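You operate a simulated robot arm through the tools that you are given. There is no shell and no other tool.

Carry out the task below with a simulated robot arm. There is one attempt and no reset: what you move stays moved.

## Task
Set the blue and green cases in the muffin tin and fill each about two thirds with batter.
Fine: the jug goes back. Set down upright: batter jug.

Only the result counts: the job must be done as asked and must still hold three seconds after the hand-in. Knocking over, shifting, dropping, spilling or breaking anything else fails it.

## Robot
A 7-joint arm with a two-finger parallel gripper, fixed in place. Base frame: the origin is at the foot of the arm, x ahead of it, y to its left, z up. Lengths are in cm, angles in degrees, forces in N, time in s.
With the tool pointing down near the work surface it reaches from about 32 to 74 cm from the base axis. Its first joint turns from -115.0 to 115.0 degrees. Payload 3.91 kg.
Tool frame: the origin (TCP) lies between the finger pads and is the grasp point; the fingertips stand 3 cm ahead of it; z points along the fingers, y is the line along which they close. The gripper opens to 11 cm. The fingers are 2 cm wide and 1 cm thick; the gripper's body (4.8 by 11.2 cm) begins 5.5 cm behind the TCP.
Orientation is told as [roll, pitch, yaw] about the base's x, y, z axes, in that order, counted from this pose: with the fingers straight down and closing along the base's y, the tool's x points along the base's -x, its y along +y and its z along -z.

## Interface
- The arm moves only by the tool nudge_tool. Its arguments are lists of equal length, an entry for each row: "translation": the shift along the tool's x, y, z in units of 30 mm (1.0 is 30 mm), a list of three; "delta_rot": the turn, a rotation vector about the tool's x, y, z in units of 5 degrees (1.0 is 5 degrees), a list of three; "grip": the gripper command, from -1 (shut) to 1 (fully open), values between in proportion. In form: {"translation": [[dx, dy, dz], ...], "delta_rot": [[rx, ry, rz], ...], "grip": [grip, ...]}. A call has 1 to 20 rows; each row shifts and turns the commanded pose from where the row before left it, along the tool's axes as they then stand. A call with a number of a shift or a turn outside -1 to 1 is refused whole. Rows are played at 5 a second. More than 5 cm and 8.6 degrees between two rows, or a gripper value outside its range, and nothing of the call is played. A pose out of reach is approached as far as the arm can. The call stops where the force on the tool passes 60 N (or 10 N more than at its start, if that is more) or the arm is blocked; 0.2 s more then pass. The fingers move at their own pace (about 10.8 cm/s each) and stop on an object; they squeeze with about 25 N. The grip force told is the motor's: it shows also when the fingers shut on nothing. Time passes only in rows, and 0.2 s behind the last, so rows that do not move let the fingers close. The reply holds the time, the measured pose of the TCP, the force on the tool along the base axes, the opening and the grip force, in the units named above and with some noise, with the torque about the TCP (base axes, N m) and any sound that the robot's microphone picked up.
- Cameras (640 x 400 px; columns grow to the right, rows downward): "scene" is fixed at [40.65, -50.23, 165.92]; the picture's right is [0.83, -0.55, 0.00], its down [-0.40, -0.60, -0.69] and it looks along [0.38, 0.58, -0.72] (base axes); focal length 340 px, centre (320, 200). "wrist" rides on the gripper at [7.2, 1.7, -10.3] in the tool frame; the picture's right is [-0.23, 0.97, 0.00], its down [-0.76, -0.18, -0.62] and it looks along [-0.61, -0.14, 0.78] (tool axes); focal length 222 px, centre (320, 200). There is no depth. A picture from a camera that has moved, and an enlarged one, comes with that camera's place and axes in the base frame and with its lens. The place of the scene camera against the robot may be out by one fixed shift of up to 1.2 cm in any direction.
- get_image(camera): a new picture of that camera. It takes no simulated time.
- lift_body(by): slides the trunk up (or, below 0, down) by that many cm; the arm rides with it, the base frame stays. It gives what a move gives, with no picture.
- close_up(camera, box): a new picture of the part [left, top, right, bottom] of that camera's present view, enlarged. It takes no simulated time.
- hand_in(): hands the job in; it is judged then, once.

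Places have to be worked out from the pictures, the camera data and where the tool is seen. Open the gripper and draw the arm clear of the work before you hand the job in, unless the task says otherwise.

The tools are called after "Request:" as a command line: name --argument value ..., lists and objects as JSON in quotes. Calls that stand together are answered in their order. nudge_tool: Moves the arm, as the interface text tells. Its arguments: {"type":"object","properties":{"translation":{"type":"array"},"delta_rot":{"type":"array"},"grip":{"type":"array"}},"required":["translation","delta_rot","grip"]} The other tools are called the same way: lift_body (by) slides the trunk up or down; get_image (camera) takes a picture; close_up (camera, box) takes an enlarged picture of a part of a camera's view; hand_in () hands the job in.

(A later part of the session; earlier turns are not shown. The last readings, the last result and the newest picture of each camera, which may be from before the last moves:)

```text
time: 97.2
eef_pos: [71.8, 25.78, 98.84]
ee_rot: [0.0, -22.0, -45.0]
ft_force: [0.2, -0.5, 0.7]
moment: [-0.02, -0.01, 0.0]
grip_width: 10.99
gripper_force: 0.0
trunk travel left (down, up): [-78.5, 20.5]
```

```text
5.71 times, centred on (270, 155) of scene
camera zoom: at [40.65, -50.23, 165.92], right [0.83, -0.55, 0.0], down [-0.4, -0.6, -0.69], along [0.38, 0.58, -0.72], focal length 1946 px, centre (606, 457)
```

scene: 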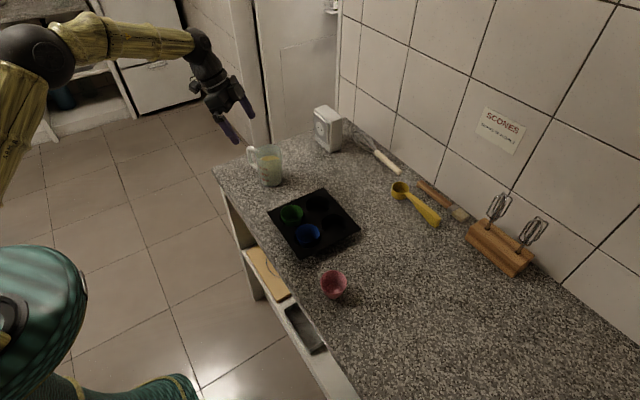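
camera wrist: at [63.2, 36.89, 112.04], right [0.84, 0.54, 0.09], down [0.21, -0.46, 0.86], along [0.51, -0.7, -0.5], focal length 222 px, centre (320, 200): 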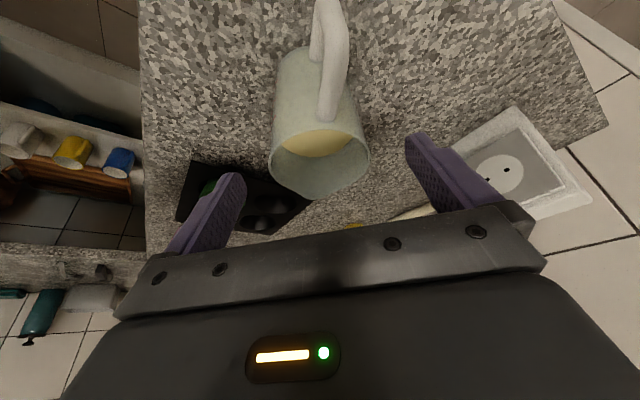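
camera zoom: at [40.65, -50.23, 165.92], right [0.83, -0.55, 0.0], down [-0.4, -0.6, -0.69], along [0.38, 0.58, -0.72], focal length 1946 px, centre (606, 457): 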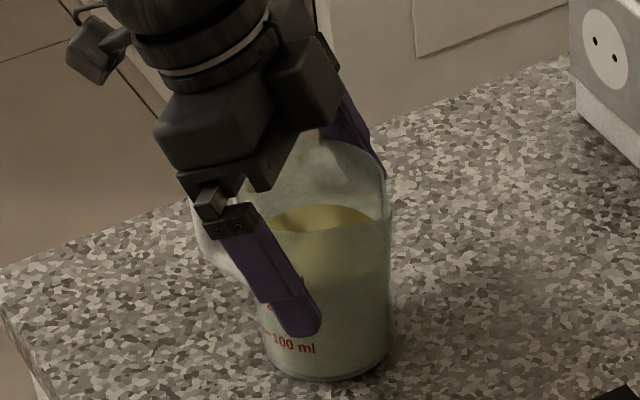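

Everything is clear with no contact. I'll close the gripper gradually onto the jug.

Request:
nudge_tool --translation '[[0, 0, 0], [0, 0, 0], [0, 0, 0], [0, 0, 0], [0, 0, 0], [0, 0, 0], [0, 0, 0]]' --delta_rot '[[0, 0, 0], [0, 0, 0], [0, 0, 0], [0, 0, 0], [0, 0, 0], [0, 0, 0], [0, 0, 0]]' --grip '[0.6, 0.5, 0.42, 0.36, 0.3, 0.1, -0.1]'

Request:
close_up --camera "wrist" --box '[160, 20, 480, 220]'

Request:
close_up --camera "scene" --box '[230, 120, 310, 190]'

```text
time: 98.8
eef_pos: [71.77, 25.68, 98.8]
ee_rot: [0.0, -22.0, -45.1]
ft_force: [-1.1, -0.3, 0.9]
moment: [0.01, -0.04, 0.09]
grip_width: 7.42
gripper_force: 25.1
trunk travel left (down, up): [-78.5, 20.5]
```

```text
2.00 times, centred on (320, 120) of wrist
camera zoom: at [65.51, 34.4, 105.8], right [0.84, 0.54, 0.08], down [0.21, -0.46, 0.86], along [0.51, -0.7, -0.5], focal length 444 px, centre (320, 360)
```

zoom: 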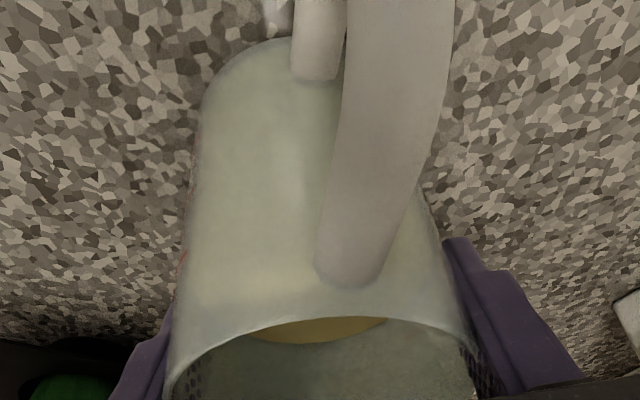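

```text
5.71 times, centred on (270, 155) of scene
camera zoom: at [40.65, -50.23, 165.92], right [0.83, -0.55, 0.0], down [-0.4, -0.6, -0.69], along [0.38, 0.58, -0.72], focal length 1946 px, centre (606, 457)
```

zoom: 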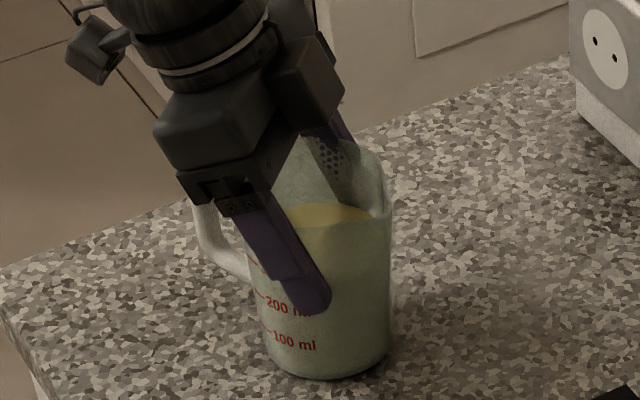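

The jug is gripped (7.42 cm, 25 N) and sits flat. I'll lift vertically 1.5 cm slowly and check for slip.

Request:
nudge_tool --translation '[[-0.03, 0, -0.08], [-0.06, 0, -0.155], [-0.06, 0, -0.155], [-0.06, 0, -0.155], [0, 0, 0], [0, 0, 0]]' --delta_rot '[[0, 0, 0], [0, 0, 0], [0, 0, 0], [0, 0, 0], [0, 0, 0], [0, 0, 0]]' --grip '[-0.3, -0.3, -0.3, -0.3, -0.3, -0.3]'

Request:
close_up --camera "wrist" --box '[160, 20, 480, 220]'

Request:
close_up --camera "scene" --box '[230, 120, 310, 190]'

```text
time: 100.2
eef_pos: [71.83, 25.81, 100.64]
ee_rot: [0.0, -21.9, -45.0]
ft_force: [1.4, -0.1, -4.1]
moment: [-0.03, -0.01, 0.0]
grip_width: 7.46
gripper_force: 25.3
trunk travel left (down, up): [-78.5, 20.5]
```

```text
2.00 times, centred on (320, 120) of wrist
camera zoom: at [65.52, 34.51, 107.55], right [0.84, 0.54, 0.08], down [0.21, -0.46, 0.86], along [0.5, -0.7, -0.5], focal length 444 px, centre (320, 360)
```

zoom: 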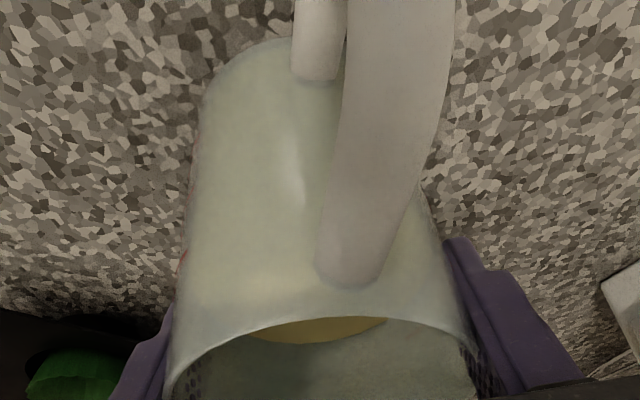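

```text
5.71 times, centred on (270, 155) of scene
camera zoom: at [40.65, -50.23, 165.92], right [0.83, -0.55, 0.0], down [-0.4, -0.6, -0.69], along [0.38, 0.58, -0.72], focal length 1946 px, centre (606, 457)
```

zoom: 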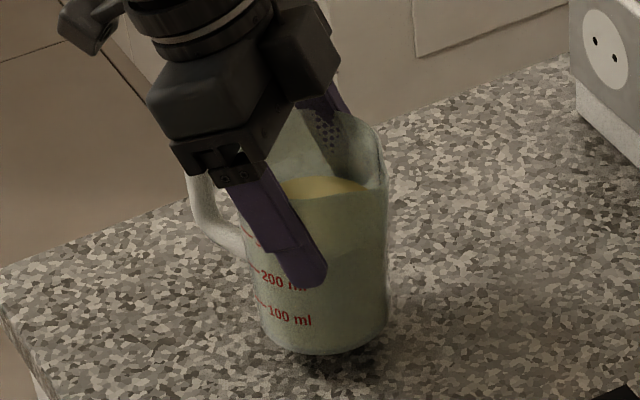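

The jug hangs level, about 4 N. I'll raise it to clear the tin, then carry it slowly toward the tin.

Request:
nudge_tool --translation '[[-0.1, 0, -0.247], [-0.1, 0, -0.247], [-0.1, 0, -0.247], [-0.1, 0, -0.247], [-0.1, 0, -0.247], [-0.1, 0, -0.247], [-0.1, 0, -0.247], [-0.1, 0, -0.247], [0, 0, 0]]' --delta_rot '[[0, 0, 0], [0, 0, 0], [0, 0, 0], [0, 0, 0], [0, 0, 0], [0, 0, 0], [0, 0, 0], [0, 0, 0], [0, 0, 0]]' --grip '[-0.3, -0.3, -0.3, -0.3, -0.3, -0.3, -0.3, -0.3, -0.3]'

Request:
nudge_tool --translation '[[-0.15, -0.23, 0.06], [-0.28, -0.44, 0.115], [-0.28, -0.44, 0.115], [-0.28, -0.44, 0.115], [-0.28, -0.44, 0.115], [-0.28, -0.44, 0.115], [-0.28, -0.44, 0.115], [-0.28, -0.44, 0.115], [-0.15, -0.23, 0.06], [0, 0, 0]]' --delta_rot '[[0, 0, 0], [0, 0, 0], [0, 0, 0], [0, 0, 0], [0, 0, 0], [0, 0, 0], [0, 0, 0], [0, 0, 0], [0, 0, 0], [0, 0, 0]]' --grip '[-0.3, -0.3, -0.3, -0.3, -0.3, -0.3, -0.3, -0.3, -0.3, -0.3]'

Request:
get_image --camera "wrist"

Request:
get_image --camera "scene"

```text
time: 102.2
eef_pos: [71.7, 25.79, 107.11]
ee_rot: [0.0, -21.9, -45.0]
ft_force: [0.5, 0.4, -4.6]
moment: [-0.09, -0.04, -0.01]
grip_width: 7.43
gripper_force: 25.0
trunk travel left (down, up): [-78.5, 20.5]
```

```text
time: 104.4
eef_pos: [69.51, 13.07, 106.93]
ee_rot: [0.0, -21.9, -45.0]
ft_force: [-0.3, 0.0, -3.9]
moment: [-0.02, -0.01, 0.0]
grip_width: 7.46
gripper_force: 24.9
trunk travel left (down, up): [-78.5, 20.5]
```

```text
taken
camera wrist: at [63.27, 21.74, 113.88], right [0.84, 0.54, 0.08], down [0.21, -0.46, 0.86], along [0.5, -0.7, -0.5], focal length 222 px, centre (320, 200)
```

wrist: 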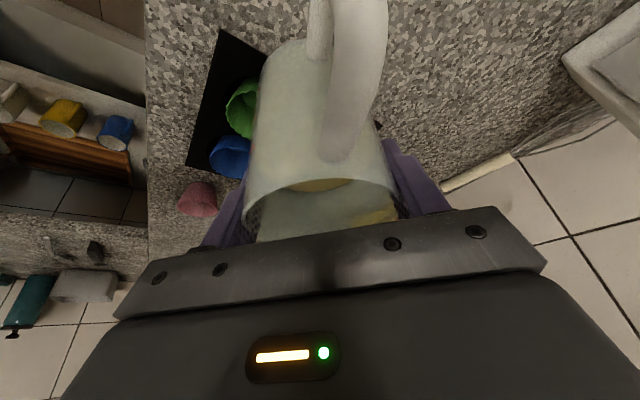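

```text
taken
```

scene: 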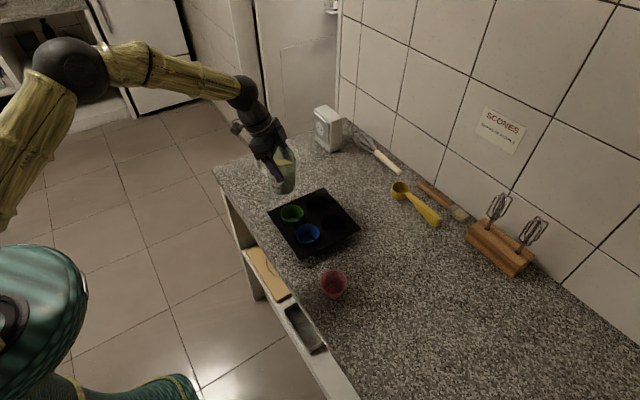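

The carry is stable. Now I'll yaw the jug about the vertical by -45° so that its spout points toward -y along the row of cases, in two halves.

Request:
nudge_tool --translation '[[0, 0, 0], [0, 0, 0], [0, 0, 0], [0, 0, 0], [0, 0, 0], [0, 0, 0]]' --delta_rot '[[0.337, 0, 0.834], [0.337, 0, 0.834], [0.337, 0, 0.834], [0.337, 0, 0.834], [0.337, 0, 0.834], [0, 0, 0]]' --grip '[-0.3, -0.3, -0.3, -0.3, -0.3, -0.3]'

Request:
nudge_tool --translation '[[0, 0, 0], [0, 0, 0], [0, 0, 0], [0, 0, 0], [0, 0, 0], [0, 0, 0]]' --delta_rot '[[0.337, 0, 0.834], [0.337, 0, 0.834], [0.337, 0, 0.834], [0.337, 0, 0.834], [0.337, 0, 0.834], [0, 0, 0]]' --grip '[-0.3, -0.3, -0.3, -0.3, -0.3, -0.3]'

Request:
get_image --camera "wrist"

Request:
get_image --camera "scene"

```text
time: 105.8
eef_pos: [69.56, 13.18, 106.97]
ee_rot: [-0.1, -22.0, -67.5]
ft_force: [0.0, 0.9, -3.6]
moment: [-0.08, 0.0, 0.02]
grip_width: 7.44
gripper_force: 25.0
trunk travel left (down, up): [-78.5, 20.5]
```

```text
time: 107.2
eef_pos: [69.41, 13.14, 106.98]
ee_rot: [-0.1, -22.0, -90.0]
ft_force: [-0.1, 1.1, -3.1]
moment: [-0.03, 0.05, -0.01]
grip_width: 7.42
gripper_force: 25.3
trunk travel left (down, up): [-78.5, 20.5]
```

```text
taken
camera wrist: at [71.2, 23.7, 113.91], right [0.97, -0.21, 0.08], down [-0.18, -0.47, 0.86], along [-0.14, -0.86, -0.5], focal length 222 px, centre (320, 200)
```

wrist: 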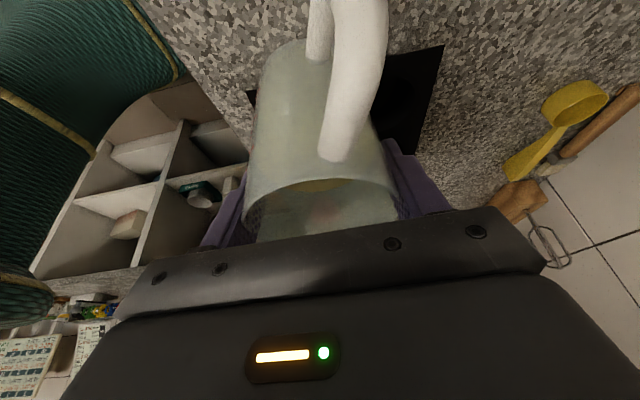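

```text
taken
```

scene: 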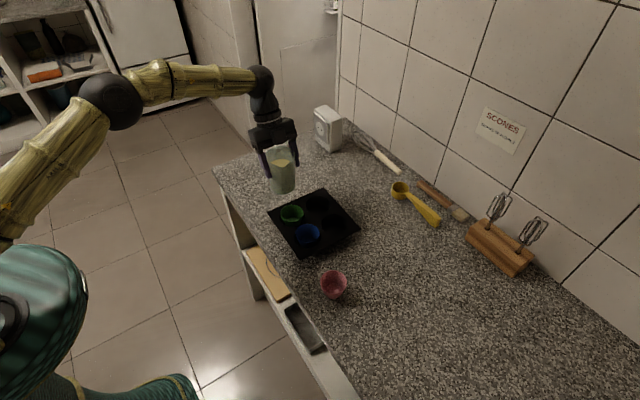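

The jug is now oriented with its spout toward -y. I'll zoom on the jug and cases in the scene to check the spout's location.

Request:
close_up --camera "scene" --box '[240, 120, 360, 250]'

Request:
close_up --camera "scene" --box '[250, 130, 310, 205]'

```text
3.08 times, centred on (300, 185) of scene
camera zoom: at [40.65, -50.23, 165.92], right [0.83, -0.55, 0.0], down [-0.4, -0.6, -0.69], along [0.38, 0.58, -0.72], focal length 1048 px, centre (382, 246)
```

zoom: 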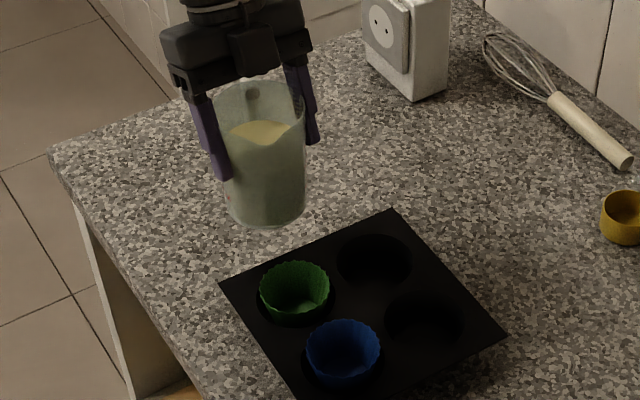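

```text
5.33 times, centred on (280, 168) of scene
camera zoom: at [40.65, -50.23, 165.92], right [0.83, -0.55, 0.0], down [-0.4, -0.6, -0.69], along [0.38, 0.58, -0.72], focal length 1816 px, centre (533, 373)
```

zoom: 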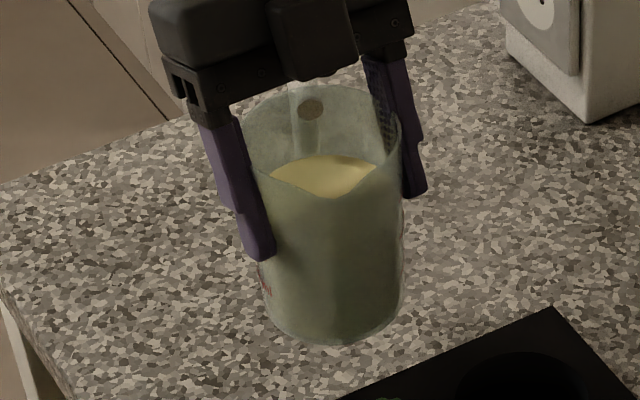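

The level is about 60% up the jug, so pouring should begin around 35–40° of tilt. I'll tilt the jug 22° first, still high, and check that the grip holds without slipping.

Request:
nudge_tool --translation '[[0, 0, 0], [0, 0, 0], [0, 0, 0], [0, 0, 0], [0, 0, 0], [0, 0, 0], [0, 0, 0], [0, 0, 0], [0, 0, 0]]' --delta_rot '[[0, 0.55, 0], [0, 0.55, 0], [0, 0.55, 0], [0, 0.55, 0], [0, 0.55, 0], [0, 0.55, 0], [0, 0.55, 0], [0, 0.55, 0], [0, 0, 0]]' --grip '[-0.3, -0.3, -0.3, -0.3, -0.3, -0.3, -0.3, -0.3, -0.3]'

Request:
get_image --camera "wrist"

Request:
close_up --camera "scene" --box '[240, 120, 360, 250]'

```text
time: 109.2
eef_pos: [69.47, 13.1, 106.97]
ee_rot: [-0.1, 0.0, -89.9]
ft_force: [-0.8, 0.0, -3.6]
moment: [-0.12, 0.01, 0.0]
grip_width: 7.39
gripper_force: 24.9
trunk travel left (down, up): [-78.5, 20.5]
```

```text
taken
camera wrist: at [71.19, 20.36, 117.39], right [0.97, -0.23, 0.0], down [-0.18, -0.76, 0.62], along [-0.14, -0.61, -0.78], focal length 222 px, centre (320, 200)
```

wrist: 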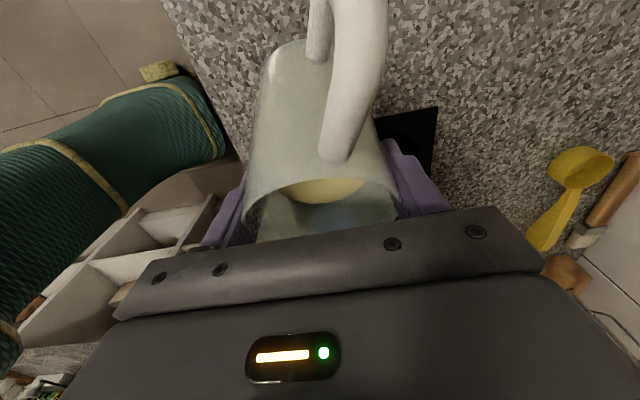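

```text
3.08 times, centred on (300, 185) of scene
camera zoom: at [40.65, -50.23, 165.92], right [0.83, -0.55, 0.0], down [-0.4, -0.6, -0.69], along [0.38, 0.58, -0.72], focal length 1048 px, centre (382, 246)
```

zoom: 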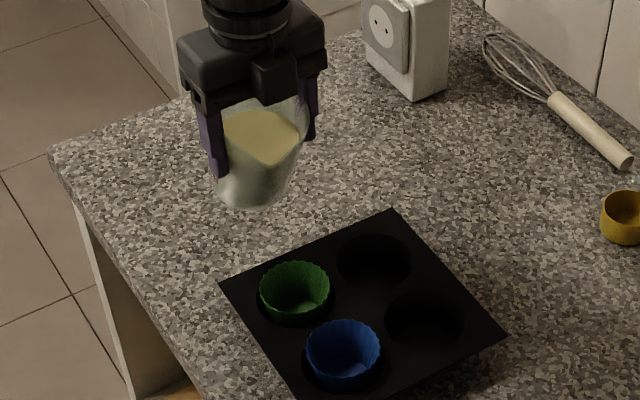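

The tilt works with no slip relative to the gripper. I'll zoom on the jug mouth to see how close the batter is to the spout.

Request:
close_up --camera "scene" --box '[255, 135, 315, 190]'

```text
7.27 times, centred on (285, 162) of scene
camera zoom: at [40.65, -50.23, 165.92], right [0.83, -0.55, 0.0], down [-0.4, -0.6, -0.69], along [0.38, 0.58, -0.72], focal length 2476 px, centre (574, 473)
```

zoom: 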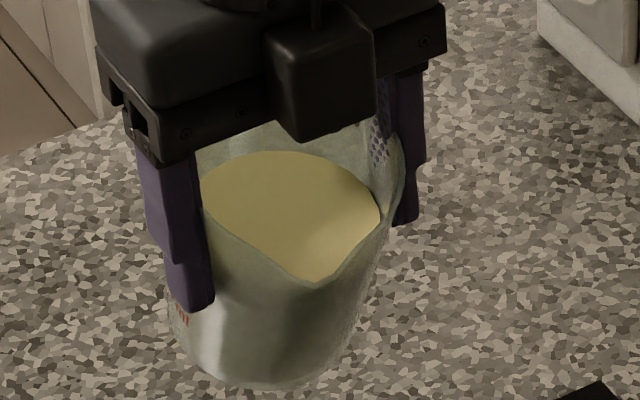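

The spout and the batter surface are visible; I estimate the lip at about (67.7, 8.2, 107). I'll shift the jug 1.4 cm toward -y and lower it so that the lip is above the green case's near half.

Request:
nudge_tool --translation '[[-0.117, 0, 0.3], [-0.117, 0, 0.3], [-0.117, 0, 0.3], [-0.117, 0, 0.3], [0, 0, 0]]' --delta_rot '[[0, 0, 0], [0, 0, 0], [0, 0, 0], [0, 0, 0], [0, 0, 0]]' --grip '[-0.3, -0.3, -0.3, -0.3, -0.3]'

Request:
nudge_tool --translation '[[0, 0, -0.046], [0, 0, -0.046], [0, 0, -0.046], [0, 0, -0.046], [0, 0, -0.046], [0, 0, 0]]' --delta_rot '[[0, 0.32, 0], [0, 0.32, 0], [0, 0.32, 0], [0, 0.32, 0], [0, 0.32, 0], [0, 0, 0]]' --grip '[-0.3, -0.3, -0.3, -0.3, -0.3, -0.3]'

Request:
get_image --camera "wrist"

Request:
close_up --camera "scene" --box '[250, 140, 350, 240]'

```text
time: 110.4
eef_pos: [69.33, 11.76, 103.38]
ee_rot: [-0.1, 0.0, -90.0]
ft_force: [0.0, 0.9, -4.7]
moment: [-0.11, 0.03, -0.03]
grip_width: 7.43
gripper_force: 25.7
trunk travel left (down, up): [-78.5, 20.5]
```

```text
time: 111.8
eef_pos: [69.44, 11.77, 104.07]
ee_rot: [-0.1, 8.1, -90.1]
ft_force: [-0.7, 0.5, -3.7]
moment: [-0.09, -0.01, 0.01]
grip_width: 7.42
gripper_force: 25.2
trunk travel left (down, up): [-78.5, 20.5]
```

```text
taken
camera wrist: at [71.19, 17.47, 115.34], right [0.97, -0.22, -0.03], down [-0.18, -0.84, 0.51], along [-0.14, -0.49, -0.86], focal length 222 px, centre (320, 200)
```

wrist: 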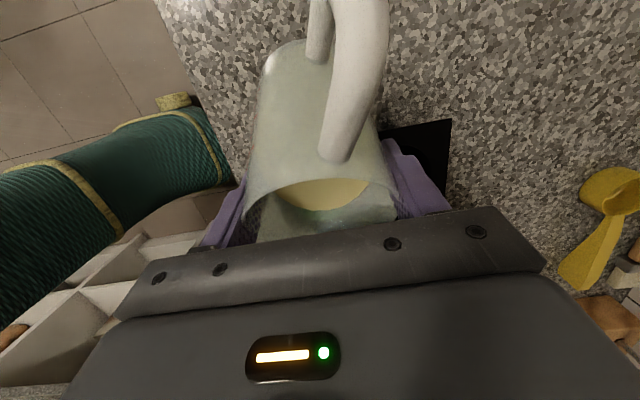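

```text
4.00 times, centred on (300, 190) of scene
camera zoom: at [40.65, -50.23, 165.92], right [0.83, -0.55, 0.0], down [-0.4, -0.6, -0.69], along [0.38, 0.58, -0.72], focal length 1362 px, centre (400, 240)
```

zoom: 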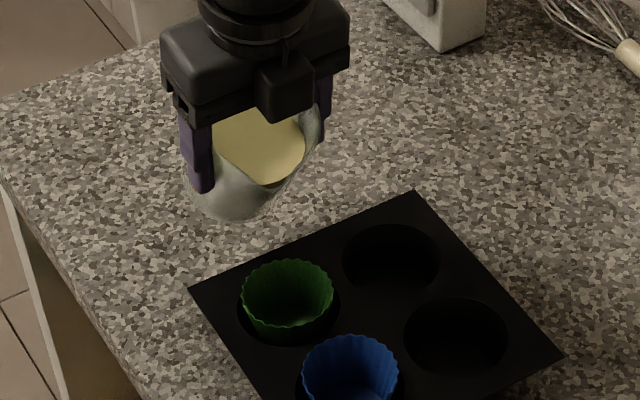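

At 30° of tilt there is no flow yet, and the lip sits roughly 1 cm upstream of the green case's centre. I'll tilt in small steps about the lip, checking after each.

Request:
nudge_tool --translation '[[0, 0, -0.0285], [0, 0, -0.0285], [0, 0, -0.0285], [0, 0, -0.0285], [0, 0, 0]]' --delta_rot '[[0, 0.2, 0], [0, 0.2, 0], [0, 0.2, 0], [0, 0.2, 0], [0, 0, 0]]' --grip '[-0.3, -0.3, -0.3, -0.3, -0.3]'

Request:
close_up --camera "scene" --box '[255, 150, 325, 220]'

```text
time: 113.0
eef_pos: [69.51, 11.65, 104.43]
ee_rot: [0.0, 12.0, -90.0]
ft_force: [-0.7, -0.1, -3.7]
moment: [-0.1, 0.04, -0.01]
grip_width: 7.42
gripper_force: 25.3
trunk travel left (down, up): [-78.5, 20.5]
```

```text
5.71 times, centred on (290, 185) of scene
camera zoom: at [40.65, -50.23, 165.92], right [0.83, -0.55, 0.0], down [-0.4, -0.6, -0.69], along [0.38, 0.58, -0.72], focal length 1946 px, centre (491, 286)
```

zoom: 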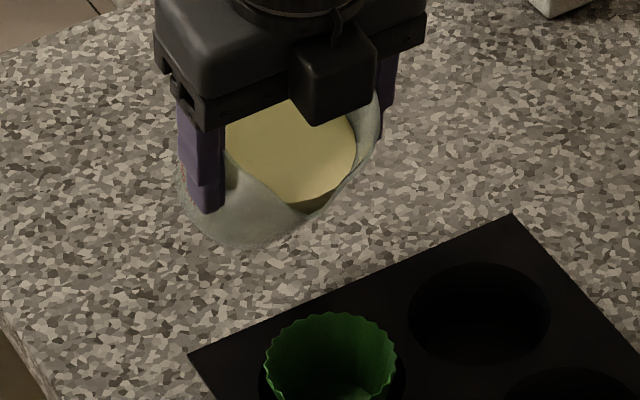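

The batter edge is getting near the spout tip but isn't flowing. I'll tilt 3° more.

Request:
nudge_tool --translation '[[0, 0, -0.0285], [0, 0, -0.0285], [0, 0, -0.0285], [0, 0, 0]]' --delta_rot '[[0, 0.2, 0], [0, 0.2, 0], [0, 0.2, 0], [0, 0, 0]]' --grip '[-0.3, -0.3, -0.3, -0.3]'

Request:
close_up --camera "scene" --box '[255, 150, 325, 220]'

```text
time: 114.0
eef_pos: [69.37, 11.55, 104.77]
ee_rot: [-0.1, 15.0, -90.0]
ft_force: [0.6, 0.7, -4.0]
moment: [-0.11, 0.04, 0.01]
grip_width: 7.44
gripper_force: 24.6
trunk travel left (down, up): [-78.5, 20.5]
```

```text
5.71 times, centred on (290, 185) of scene
camera zoom: at [40.65, -50.23, 165.92], right [0.83, -0.55, 0.0], down [-0.4, -0.6, -0.69], along [0.38, 0.58, -0.72], focal length 1946 px, centre (491, 286)
```

zoom: 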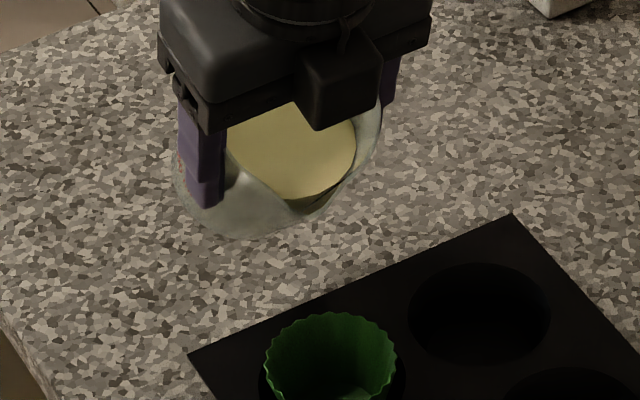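

There's still a small gap to the spout. I'll tilt another 3°.

Request:
nudge_tool --translation '[[0, 0, -0.0285], [0, 0, -0.0285], [0, 0, -0.0285], [0, 0, 0]]' --delta_rot '[[0, 0.2, 0], [0, 0.2, 0], [0, 0.2, 0], [0, 0, 0]]' --grip '[-0.3, -0.3, -0.3, -0.3]'

Request:
close_up --camera "scene" --box '[255, 150, 325, 220]'

Request:
get_image --camera "wrist"

```text
time: 115.0
eef_pos: [69.35, 11.44, 104.97]
ee_rot: [0.0, 18.0, -90.0]
ft_force: [-0.2, 0.0, -3.8]
moment: [-0.1, 0.03, 0.02]
grip_width: 7.4
gripper_force: 25.6
trunk travel left (down, up): [-78.5, 20.5]
```

```text
5.71 times, centred on (290, 185) of scene
camera zoom: at [40.65, -50.23, 165.92], right [0.83, -0.55, 0.0], down [-0.4, -0.6, -0.69], along [0.38, 0.58, -0.72], focal length 1946 px, centre (491, 286)
```

zoom: 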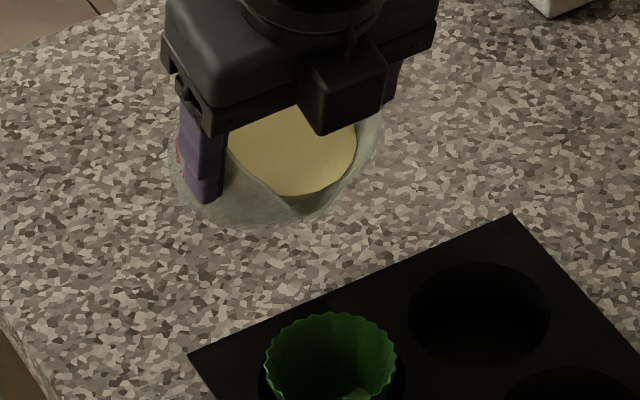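

```text
taken
camera wrist: at [71.15, 15.18, 117.07], right [0.97, -0.22, -0.07], down [-0.18, -0.92, 0.36], along [-0.14, -0.34, -0.93], focal length 222 px, centre (320, 200)
```

wrist: 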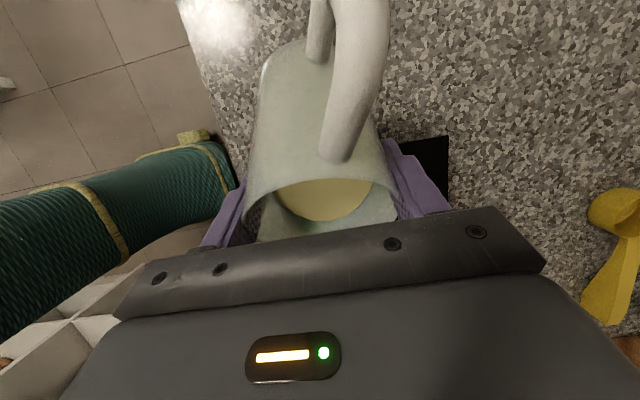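

There's still about 1 cm of inner wall between the batter edge and the lip. I'll continue in 2° steps.

Request:
nudge_tool --translation '[[0, 0, -0.0285], [0, 0, -0.0285], [0, 0, 0]]' --delta_rot '[[0, 0.2, 0], [0, 0.2, 0], [0, 0, 0]]' --grip '[-0.3, -0.3, -0.3]'

Request:
close_up --camera "scene" --box '[265, 160, 325, 230]'

Request:
nudge_tool --translation '[[0, 0, -0.0285], [0, 0, -0.0285], [0, 0, 0]]' --delta_rot '[[0, 0.2, 0], [0, 0.2, 0], [0, 0, 0]]' --grip '[-0.3, -0.3, -0.3]'

Request:
close_up --camera "scene" --box '[265, 160, 325, 230]'

```text
time: 115.8
eef_pos: [69.46, 11.53, 105.17]
ee_rot: [-0.2, 20.0, -90.0]
ft_force: [-0.3, 0.3, -3.6]
moment: [-0.08, 0.0, 0.01]
grip_width: 7.4
gripper_force: 24.8
trunk travel left (down, up): [-78.5, 20.5]
```

```text
5.71 times, centred on (295, 195) of scene
camera zoom: at [40.65, -50.23, 165.92], right [0.83, -0.55, 0.0], down [-0.4, -0.6, -0.69], along [0.38, 0.58, -0.72], focal length 1946 px, centre (463, 229)
```

zoom: 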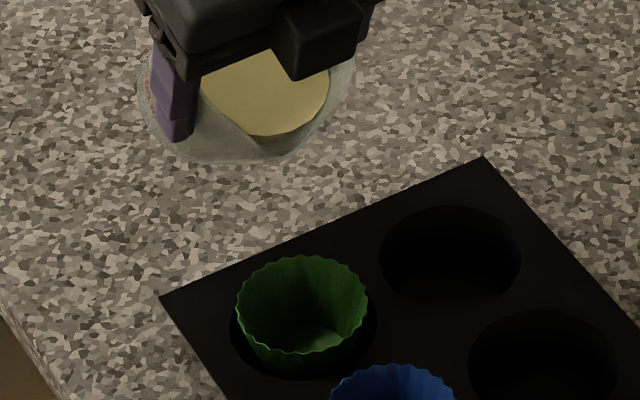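

```text
time: 116.6
eef_pos: [69.42, 11.29, 105.28]
ee_rot: [-0.2, 22.0, -90.0]
ft_force: [0.1, 0.1, -3.5]
moment: [-0.14, 0.04, 0.03]
grip_width: 7.41
gripper_force: 24.7
trunk travel left (down, up): [-78.5, 20.5]
```

```text
5.71 times, centred on (295, 195) of scene
camera zoom: at [40.65, -50.23, 165.92], right [0.83, -0.55, 0.0], down [-0.4, -0.6, -0.69], along [0.38, 0.58, -0.72], focal length 1946 px, centre (463, 229)
```

zoom: 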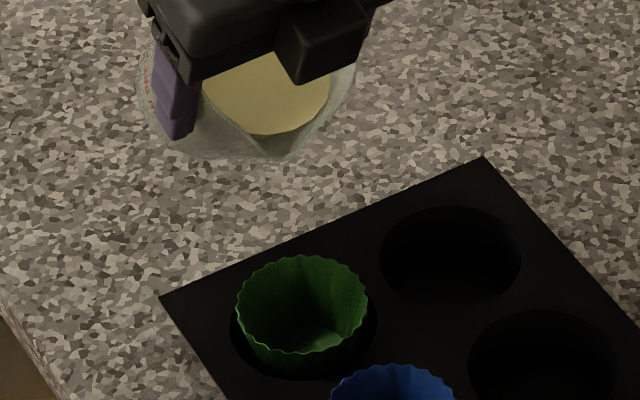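

At 44° there is still no flow. With this tilt there is room to bring the lip closer to the case, so I'll lower the jug 3 cm before continuing.

Request:
nudge_tool --translation '[[-0.125, 0, 0.309], [-0.125, 0, 0.309], [-0.125, 0, 0.309], [0, 0, 0]]' --delta_rot '[[0, 0, 0], [0, 0, 0], [0, 0, 0], [0, 0, 0]]' --grip '[-0.3, -0.3, -0.3, -0.3]'

Request:
close_up --camera "scene" --box '[255, 165, 335, 235]'

```text
time: 117.6
eef_pos: [69.59, 11.32, 102.35]
ee_rot: [-0.1, 22.0, -90.1]
ft_force: [-0.3, 0.2, -4.2]
moment: [-0.15, 0.02, 0.0]
grip_width: 7.39
gripper_force: 24.7
trunk travel left (down, up): [-78.5, 20.5]
```

```text
5.71 times, centred on (295, 200) of scene
camera zoom: at [40.65, -50.23, 165.92], right [0.83, -0.55, 0.0], down [-0.4, -0.6, -0.69], along [0.38, 0.58, -0.72], focal length 1946 px, centre (463, 200)
```

zoom: 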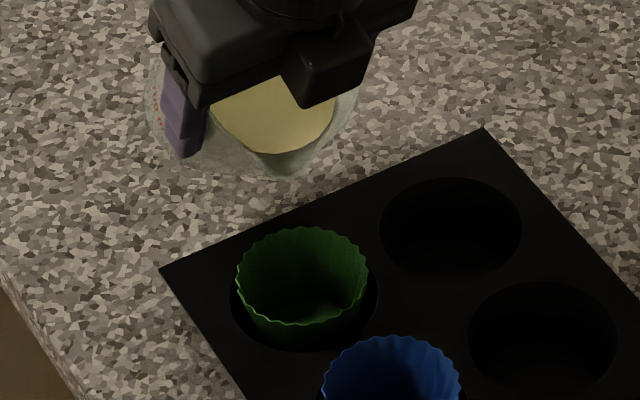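

The lip now hangs about 6 cm above the case rim, slightly upstream of its centre. I'll continue tilting 2° at a time.

Request:
nudge_tool --translation '[[0, 0, -0.0285], [0, 0, -0.0285], [0, 0, 0]]' --delta_rot '[[0, 0.2, 0], [0, 0.2, 0], [0, 0, 0]]' --grip '[-0.3, -0.3, -0.3]'

Request:
close_up --camera "scene" --box '[255, 165, 335, 235]'

Request:
nudge_tool --translation '[[0, 0, -0.0285], [0, 0, -0.0285], [0, 0, 0]]' --delta_rot '[[0, 0.2, 0], [0, 0.2, 0], [0, 0, 0]]' --grip '[-0.3, -0.3, -0.3]'

Request:
close_up --camera "scene" --box '[255, 165, 335, 235]'

```text
time: 118.4
eef_pos: [69.49, 11.18, 102.54]
ee_rot: [-0.1, 24.0, -90.0]
ft_force: [-0.3, 0.1, -4.7]
moment: [-0.11, 0.03, 0.03]
grip_width: 7.43
gripper_force: 25.0
trunk travel left (down, up): [-78.5, 20.5]
```

```text
5.71 times, centred on (295, 200) of scene
camera zoom: at [40.65, -50.23, 165.92], right [0.83, -0.55, 0.0], down [-0.4, -0.6, -0.69], along [0.38, 0.58, -0.72], focal length 1946 px, centre (463, 200)
```

zoom: 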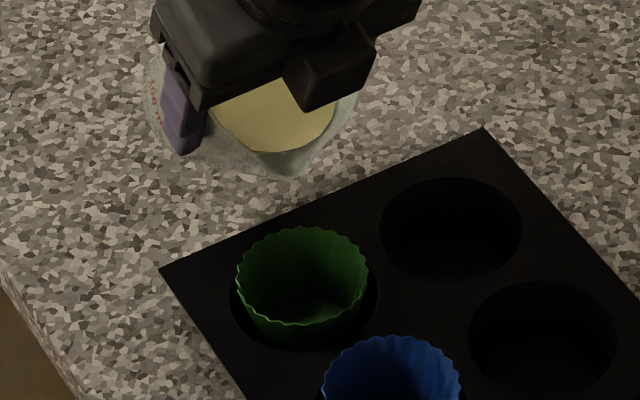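

```text
time: 119.2
eef_pos: [69.47, 11.15, 102.69]
ee_rot: [-0.1, 26.0, -90.0]
ft_force: [-0.4, -0.1, -3.9]
moment: [-0.18, 0.05, 0.0]
grip_width: 7.39
gripper_force: 25.2
trunk travel left (down, up): [-78.5, 20.5]
```

```text
5.71 times, centred on (295, 200) of scene
camera zoom: at [40.65, -50.23, 165.92], right [0.83, -0.55, 0.0], down [-0.4, -0.6, -0.69], along [0.38, 0.58, -0.72], focal length 1946 px, centre (463, 200)
```

zoom: 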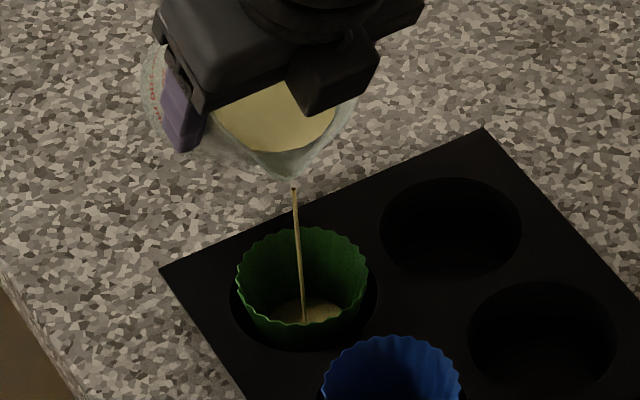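

Pouring has started, with a thin stream falling inside the green case. I'll hold this tilt briefly and watch the level.

Request:
nudge_tool --translation '[[0, 0, 0], [0, 0, 0], [0, 0, 0]]' --delta_rot '[[0, 0, 0], [0, 0, 0], [0, 0, 0]]' --grip '[-0.3, -0.3, -0.3]'

Request:
close_up --camera "scene" --box '[265, 175, 325, 230]'

```text
time: 120.0
eef_pos: [69.57, 11.15, 102.68]
ee_rot: [-0.1, 26.0, -90.0]
ft_force: [-0.2, 0.0, -4.3]
moment: [-0.12, 0.04, 0.03]
grip_width: 7.45
gripper_force: 24.8
trunk travel left (down, up): [-78.5, 20.5]
```

```text
7.27 times, centred on (295, 202) of scene
camera zoom: at [40.65, -50.23, 165.92], right [0.83, -0.55, 0.0], down [-0.4, -0.6, -0.69], along [0.38, 0.58, -0.72], focal length 2476 px, centre (502, 182)
```

zoom: 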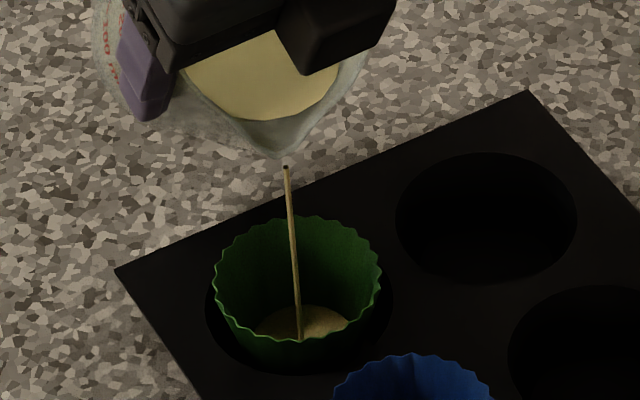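

The stream lands close to the middle of the case. The flow is slow, so I'll tilt 2° more and hold a bit.

Request:
nudge_tool --translation '[[0, 0, -0.0285], [0, 0, -0.0285], [0, 0, 0], [0, 0, 0], [0, 0, 0]]' --delta_rot '[[0, 0.2, 0], [0, 0.2, 0], [0, 0, 0], [0, 0, 0], [0, 0, 0]]' --grip '[-0.3, -0.3, -0.3, -0.3, -0.3]'

Request:
close_up --camera "scene" --box '[265, 175, 325, 230]'

```text
time: 121.2
eef_pos: [69.34, 11.04, 102.84]
ee_rot: [-0.1, 27.9, -90.0]
ft_force: [0.5, 0.6, -2.9]
moment: [-0.13, 0.02, 0.0]
grip_width: 7.39
gripper_force: 25.2
trunk travel left (down, up): [-78.5, 20.5]
```

```text
7.27 times, centred on (295, 202) of scene
camera zoom: at [40.65, -50.23, 165.92], right [0.83, -0.55, 0.0], down [-0.4, -0.6, -0.69], along [0.38, 0.58, -0.72], focal length 2476 px, centre (502, 182)
```

zoom: 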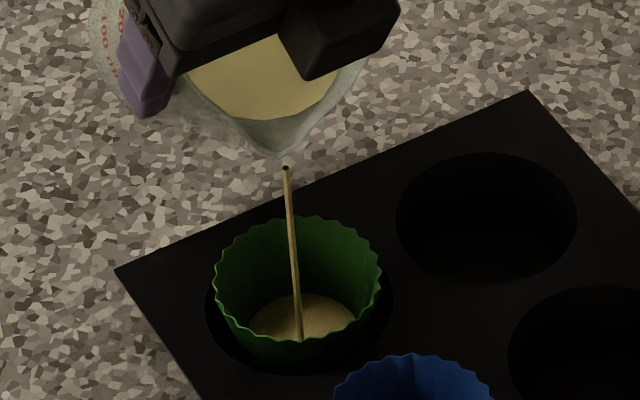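

The pool now covers the base; at two thirds full, its far edge should rise to about row 244 in this zoom. I'll tilt 2° more and hold about a second.

Request:
nudge_tool --translation '[[0, 0, -0.0285], [0, 0, -0.0285], [0, 0, 0], [0, 0, 0], [0, 0, 0], [0, 0, 0]]' --delta_rot '[[0, 0.2, 0], [0, 0.2, 0], [0, 0, 0], [0, 0, 0], [0, 0, 0], [0, 0, 0]]' --grip '[-0.3, -0.3, -0.3, -0.3, -0.3, -0.3]'

Request:
close_up --camera "scene" --box '[265, 175, 325, 230]'

```text
time: 122.6
eef_pos: [69.29, 11.04, 102.89]
ee_rot: [-0.1, 30.0, -89.9]
ft_force: [0.0, 0.1, -4.2]
moment: [-0.16, 0.04, -0.01]
grip_width: 7.39
gripper_force: 24.9
trunk travel left (down, up): [-78.5, 20.5]
```

```text
7.27 times, centred on (295, 202) of scene
camera zoom: at [40.65, -50.23, 165.92], right [0.83, -0.55, 0.0], down [-0.4, -0.6, -0.69], along [0.38, 0.58, -0.72], focal length 2476 px, centre (502, 182)
```

zoom: 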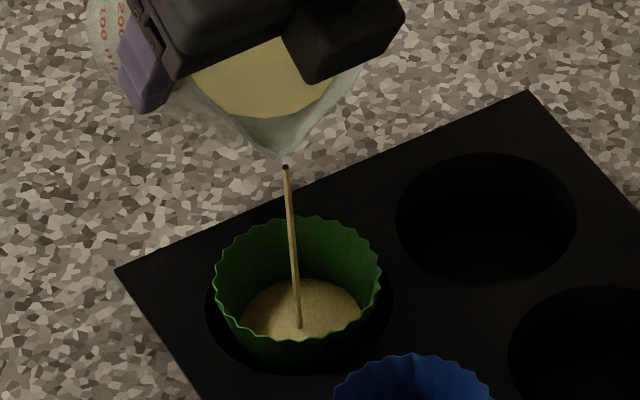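

The far edge is at row ≈280 and rising steadily. I'll tilt 2° more and hold longer.

Request:
nudge_tool --translation '[[0, 0, -0.0285], [0, 0, -0.0285], [0, 0, 0], [0, 0, 0], [0, 0, 0], [0, 0, 0], [0, 0, 0]]' --delta_rot '[[0, 0.2, 0], [0, 0.2, 0], [0, 0, 0], [0, 0, 0], [0, 0, 0], [0, 0, 0], [0, 0, 0]]' --grip '[-0.3, -0.3, -0.3, -0.3, -0.3, -0.3, -0.3]'

Request:
close_up --camera "scene" --box '[265, 175, 325, 230]'

```text
time: 124.2
eef_pos: [69.38, 10.96, 103.18]
ee_rot: [-0.1, 31.9, -90.0]
ft_force: [0.7, -0.2, -3.7]
moment: [-0.14, -0.01, -0.02]
grip_width: 7.38
gripper_force: 24.8
trunk travel left (down, up): [-78.5, 20.5]
```

```text
7.27 times, centred on (295, 202) of scene
camera zoom: at [40.65, -50.23, 165.92], right [0.83, -0.55, 0.0], down [-0.4, -0.6, -0.69], along [0.38, 0.58, -0.72], focal length 2476 px, centre (502, 182)
```

zoom: 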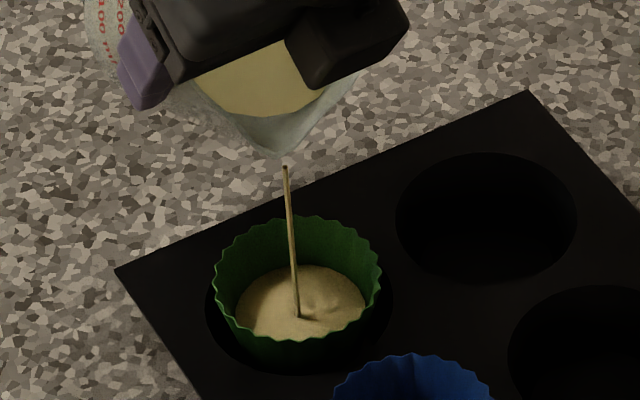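

The far edge is at row ≈265, about 40% of the height. I'll hold the same tilt for another 1.2 s.

Request:
nudge_tool --translation '[[0, 0, -0.0285], [0, 0, 0], [0, 0, 0], [0, 0, 0], [0, 0, 0]]' --delta_rot '[[0, 0.2, 0], [0, 0, 0], [0, 0, 0], [0, 0, 0], [0, 0, 0]]' --grip '[-0.3, -0.3, -0.3, -0.3, -0.3]'

Request:
close_up --camera "scene" --box '[265, 175, 325, 230]'

```text
time: 125.4
eef_pos: [69.48, 10.84, 103.1]
ee_rot: [-0.1, 32.9, -90.0]
ft_force: [-0.4, -1.0, -3.6]
moment: [-0.11, 0.04, 0.0]
grip_width: 7.4
gripper_force: 24.8
trunk travel left (down, up): [-78.5, 20.5]
```

```text
7.27 times, centred on (295, 202) of scene
camera zoom: at [40.65, -50.23, 165.92], right [0.83, -0.55, 0.0], down [-0.4, -0.6, -0.69], along [0.38, 0.58, -0.72], focal length 2476 px, centre (502, 182)
```

zoom: 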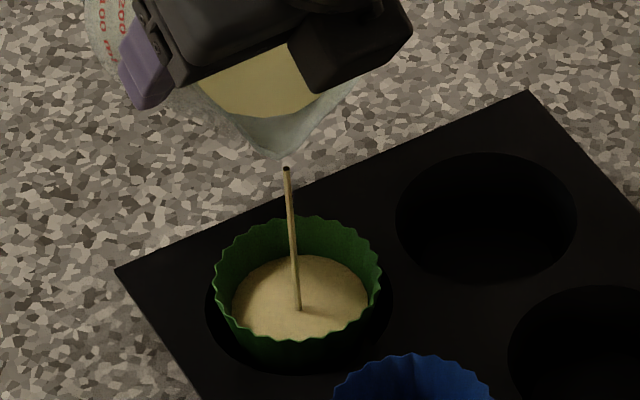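

It's about half the height now (far edge row ≈256). I'll hold for 1 second more and check.

Request:
nudge_tool --translation '[[0, 0, 0], [0, 0, 0], [0, 0, 0], [0, 0, 0]]' --delta_rot '[[0, 0, 0], [0, 0, 0], [0, 0, 0], [0, 0, 0]]' --grip '[-0.3, -0.3, -0.3, -0.3]'

Request:
close_up --camera "scene" --box '[265, 175, 325, 230]'

```text
time: 126.4
eef_pos: [69.43, 10.83, 103.05]
ee_rot: [-0.1, 33.0, -90.1]
ft_force: [0.4, -0.4, -2.6]
moment: [-0.13, 0.02, -0.02]
grip_width: 7.43
gripper_force: 25.0
trunk travel left (down, up): [-78.5, 20.5]
```

```text
7.27 times, centred on (295, 202) of scene
camera zoom: at [40.65, -50.23, 165.92], right [0.83, -0.55, 0.0], down [-0.4, -0.6, -0.69], along [0.38, 0.58, -0.72], focal length 2476 px, centre (502, 182)
```

zoom: 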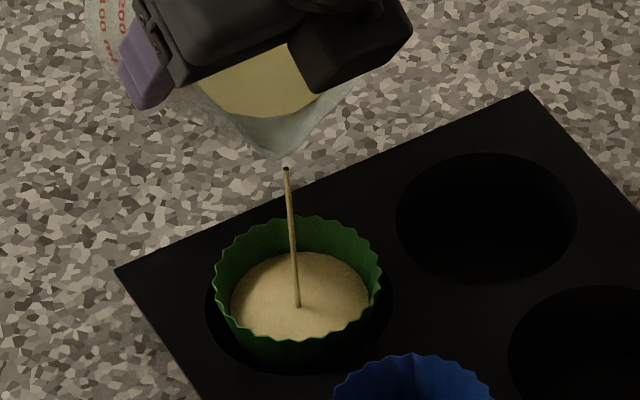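

The far edge is at row ≈252, a bit under 60% of the height. I'll tilt 1° more and hold about 0.8 s.

Request:
nudge_tool --translation '[[0, 0, -0.0285], [0, 0, 0], [0, 0, 0], [0, 0, 0]]' --delta_rot '[[0, 0.2, 0], [0, 0, 0], [0, 0, 0], [0, 0, 0]]' --grip '[-0.3, -0.3, -0.3, -0.3]'

Request:
close_up --camera "scene" --box '[265, 175, 325, 230]'

```text
time: 127.4
eef_pos: [69.38, 10.94, 103.22]
ee_rot: [-0.1, 34.0, -90.0]
ft_force: [-0.5, -0.2, -2.4]
moment: [-0.14, 0.0, 0.01]
grip_width: 7.41
gripper_force: 25.4
trunk travel left (down, up): [-78.5, 20.5]
```

```text
7.27 times, centred on (295, 202) of scene
camera zoom: at [40.65, -50.23, 165.92], right [0.83, -0.55, 0.0], down [-0.4, -0.6, -0.69], along [0.38, 0.58, -0.72], focal length 2476 px, centre (502, 182)
```

zoom: 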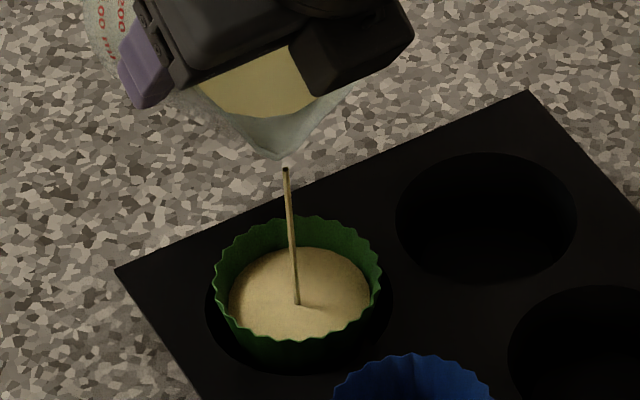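

It's at about 61% of the height. I'll hold 0.6 s more, then tilt the jug back 20° to stop the flow.

Request:
nudge_tool --translation '[[0, 0, 0], [0, 0, 0], [0, 0, 0], [0, 0, 0.114], [0, 0, 0.114], [0, 0, 0.114], [0, 0, 0.114], [0, 0, 0.114], [0, 0, 0]]' --delta_rot '[[0, 0, 0], [0, 0, 0], [0, 0, 0], [0, -0.8, 0], [0, -0.8, 0], [0, -0.8, 0], [0, -0.8, 0], [0, -0.8, 0], [0, 0, 0]]' --grip '[-0.3, -0.3, -0.3, -0.3, -0.3, -0.3, -0.3, -0.3, -0.3]'

Request:
close_up --camera "scene" --box '[265, 175, 325, 230]'

Request:
close_up --camera "scene" --box '[240, 130, 360, 250]'

```text
time: 129.4
eef_pos: [69.29, 11.58, 101.74]
ee_rot: [-0.2, 14.0, -90.0]
ft_force: [-0.7, 0.2, -3.5]
moment: [-0.11, 0.01, 0.0]
grip_width: 7.41
gripper_force: 24.6
trunk travel left (down, up): [-78.5, 20.5]
```

```text
7.27 times, centred on (295, 202) of scene
camera zoom: at [40.65, -50.23, 165.92], right [0.83, -0.55, 0.0], down [-0.4, -0.6, -0.69], along [0.38, 0.58, -0.72], focal length 2476 px, centre (502, 182)
```

zoom: 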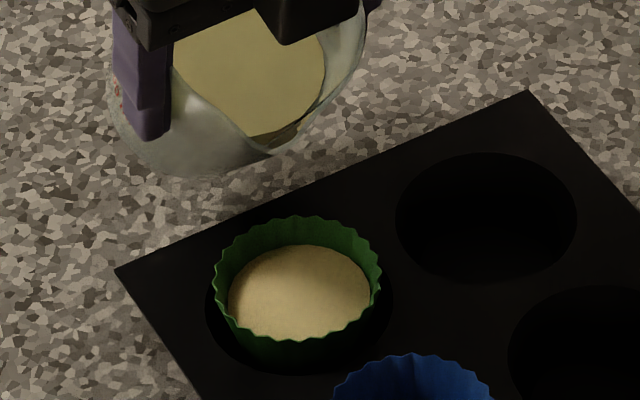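

```text
3.33 times, centred on (300, 190) of scene
camera zoom: at [40.65, -50.23, 165.92], right [0.83, -0.55, 0.0], down [-0.4, -0.6, -0.69], along [0.38, 0.58, -0.72], focal length 1135 px, centre (387, 233)
```

zoom: 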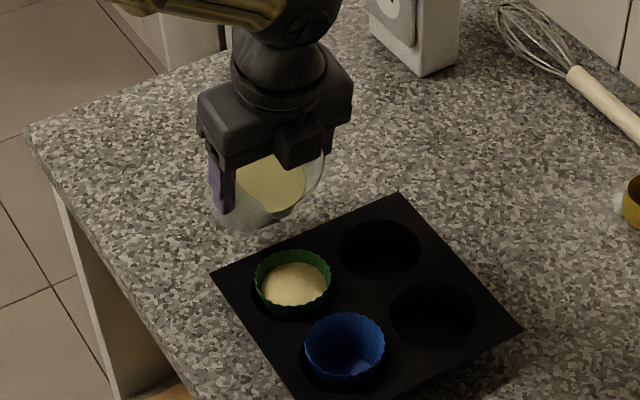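

The green case is at about 65% of its height, the flow has stopped and nothing spilled. I'll zoom on both cases to get the exact offset from green to blue.

Request:
close_up --camera "scene" --box '[270, 190, 350, 250]'

```text
6.67 times, centred on (310, 220) of scene
camera zoom: at [40.65, -50.23, 165.92], right [0.83, -0.55, 0.0], down [-0.4, -0.6, -0.69], along [0.38, 0.58, -0.72], focal length 2270 px, centre (387, 67)
```

zoom: 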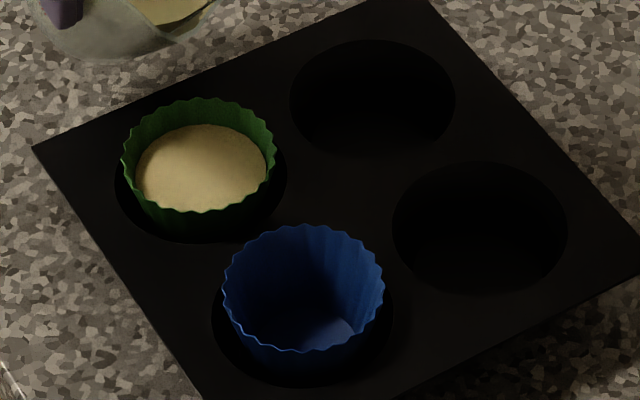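

Blue is 8.4 cm from green along -y. I'll raise the jug 3.5 cm at its current partial tilt, then carry it to above blue.

Request:
nudge_tool --translation '[[0.094, 0, -0.377], [0.094, 0, -0.377], [0.094, 0, -0.377], [0, 0, 0], [-0.265, 0.004, -0.066], [-0.53, 0.008, -0.132], [-0.53, 0.008, -0.132], [-0.53, 0.008, -0.132], [-0.53, 0.008, -0.132], [-0.265, 0.004, -0.066], [0, 0, 0]]' --delta_rot '[[0, 0, 0], [0, 0, 0], [0, 0, 0], [0, 0, 0], [0, 0, 0], [0, 0, 0], [0, 0, 0], [0, 0, 0], [0, 0, 0], [0, 0, 0], [0, 0, 0]]' --grip '[-0.3, -0.3, -0.3, -0.3, -0.3, -0.3, -0.3, -0.3, -0.3, -0.3, -0.3]'

Request:
close_up --camera "scene" --box '[250, 150, 350, 250]'

```text
time: 131.8
eef_pos: [69.5, 3.34, 105.29]
ee_rot: [0.0, 14.0, -90.0]
ft_force: [-0.4, -0.4, -4.0]
moment: [-0.07, 0.0, 0.02]
grip_width: 7.38
gripper_force: 24.7
trunk travel left (down, up): [-78.5, 20.5]
```

```text
4.00 times, centred on (300, 200) of scene
camera zoom: at [40.65, -50.23, 165.92], right [0.83, -0.55, 0.0], down [-0.4, -0.6, -0.69], along [0.38, 0.58, -0.72], focal length 1362 px, centre (400, 200)
```

zoom: 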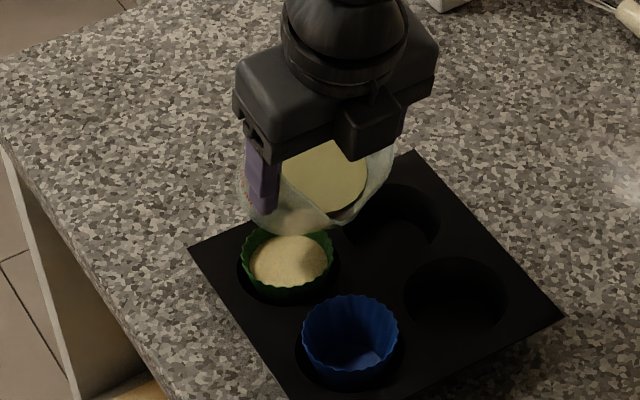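

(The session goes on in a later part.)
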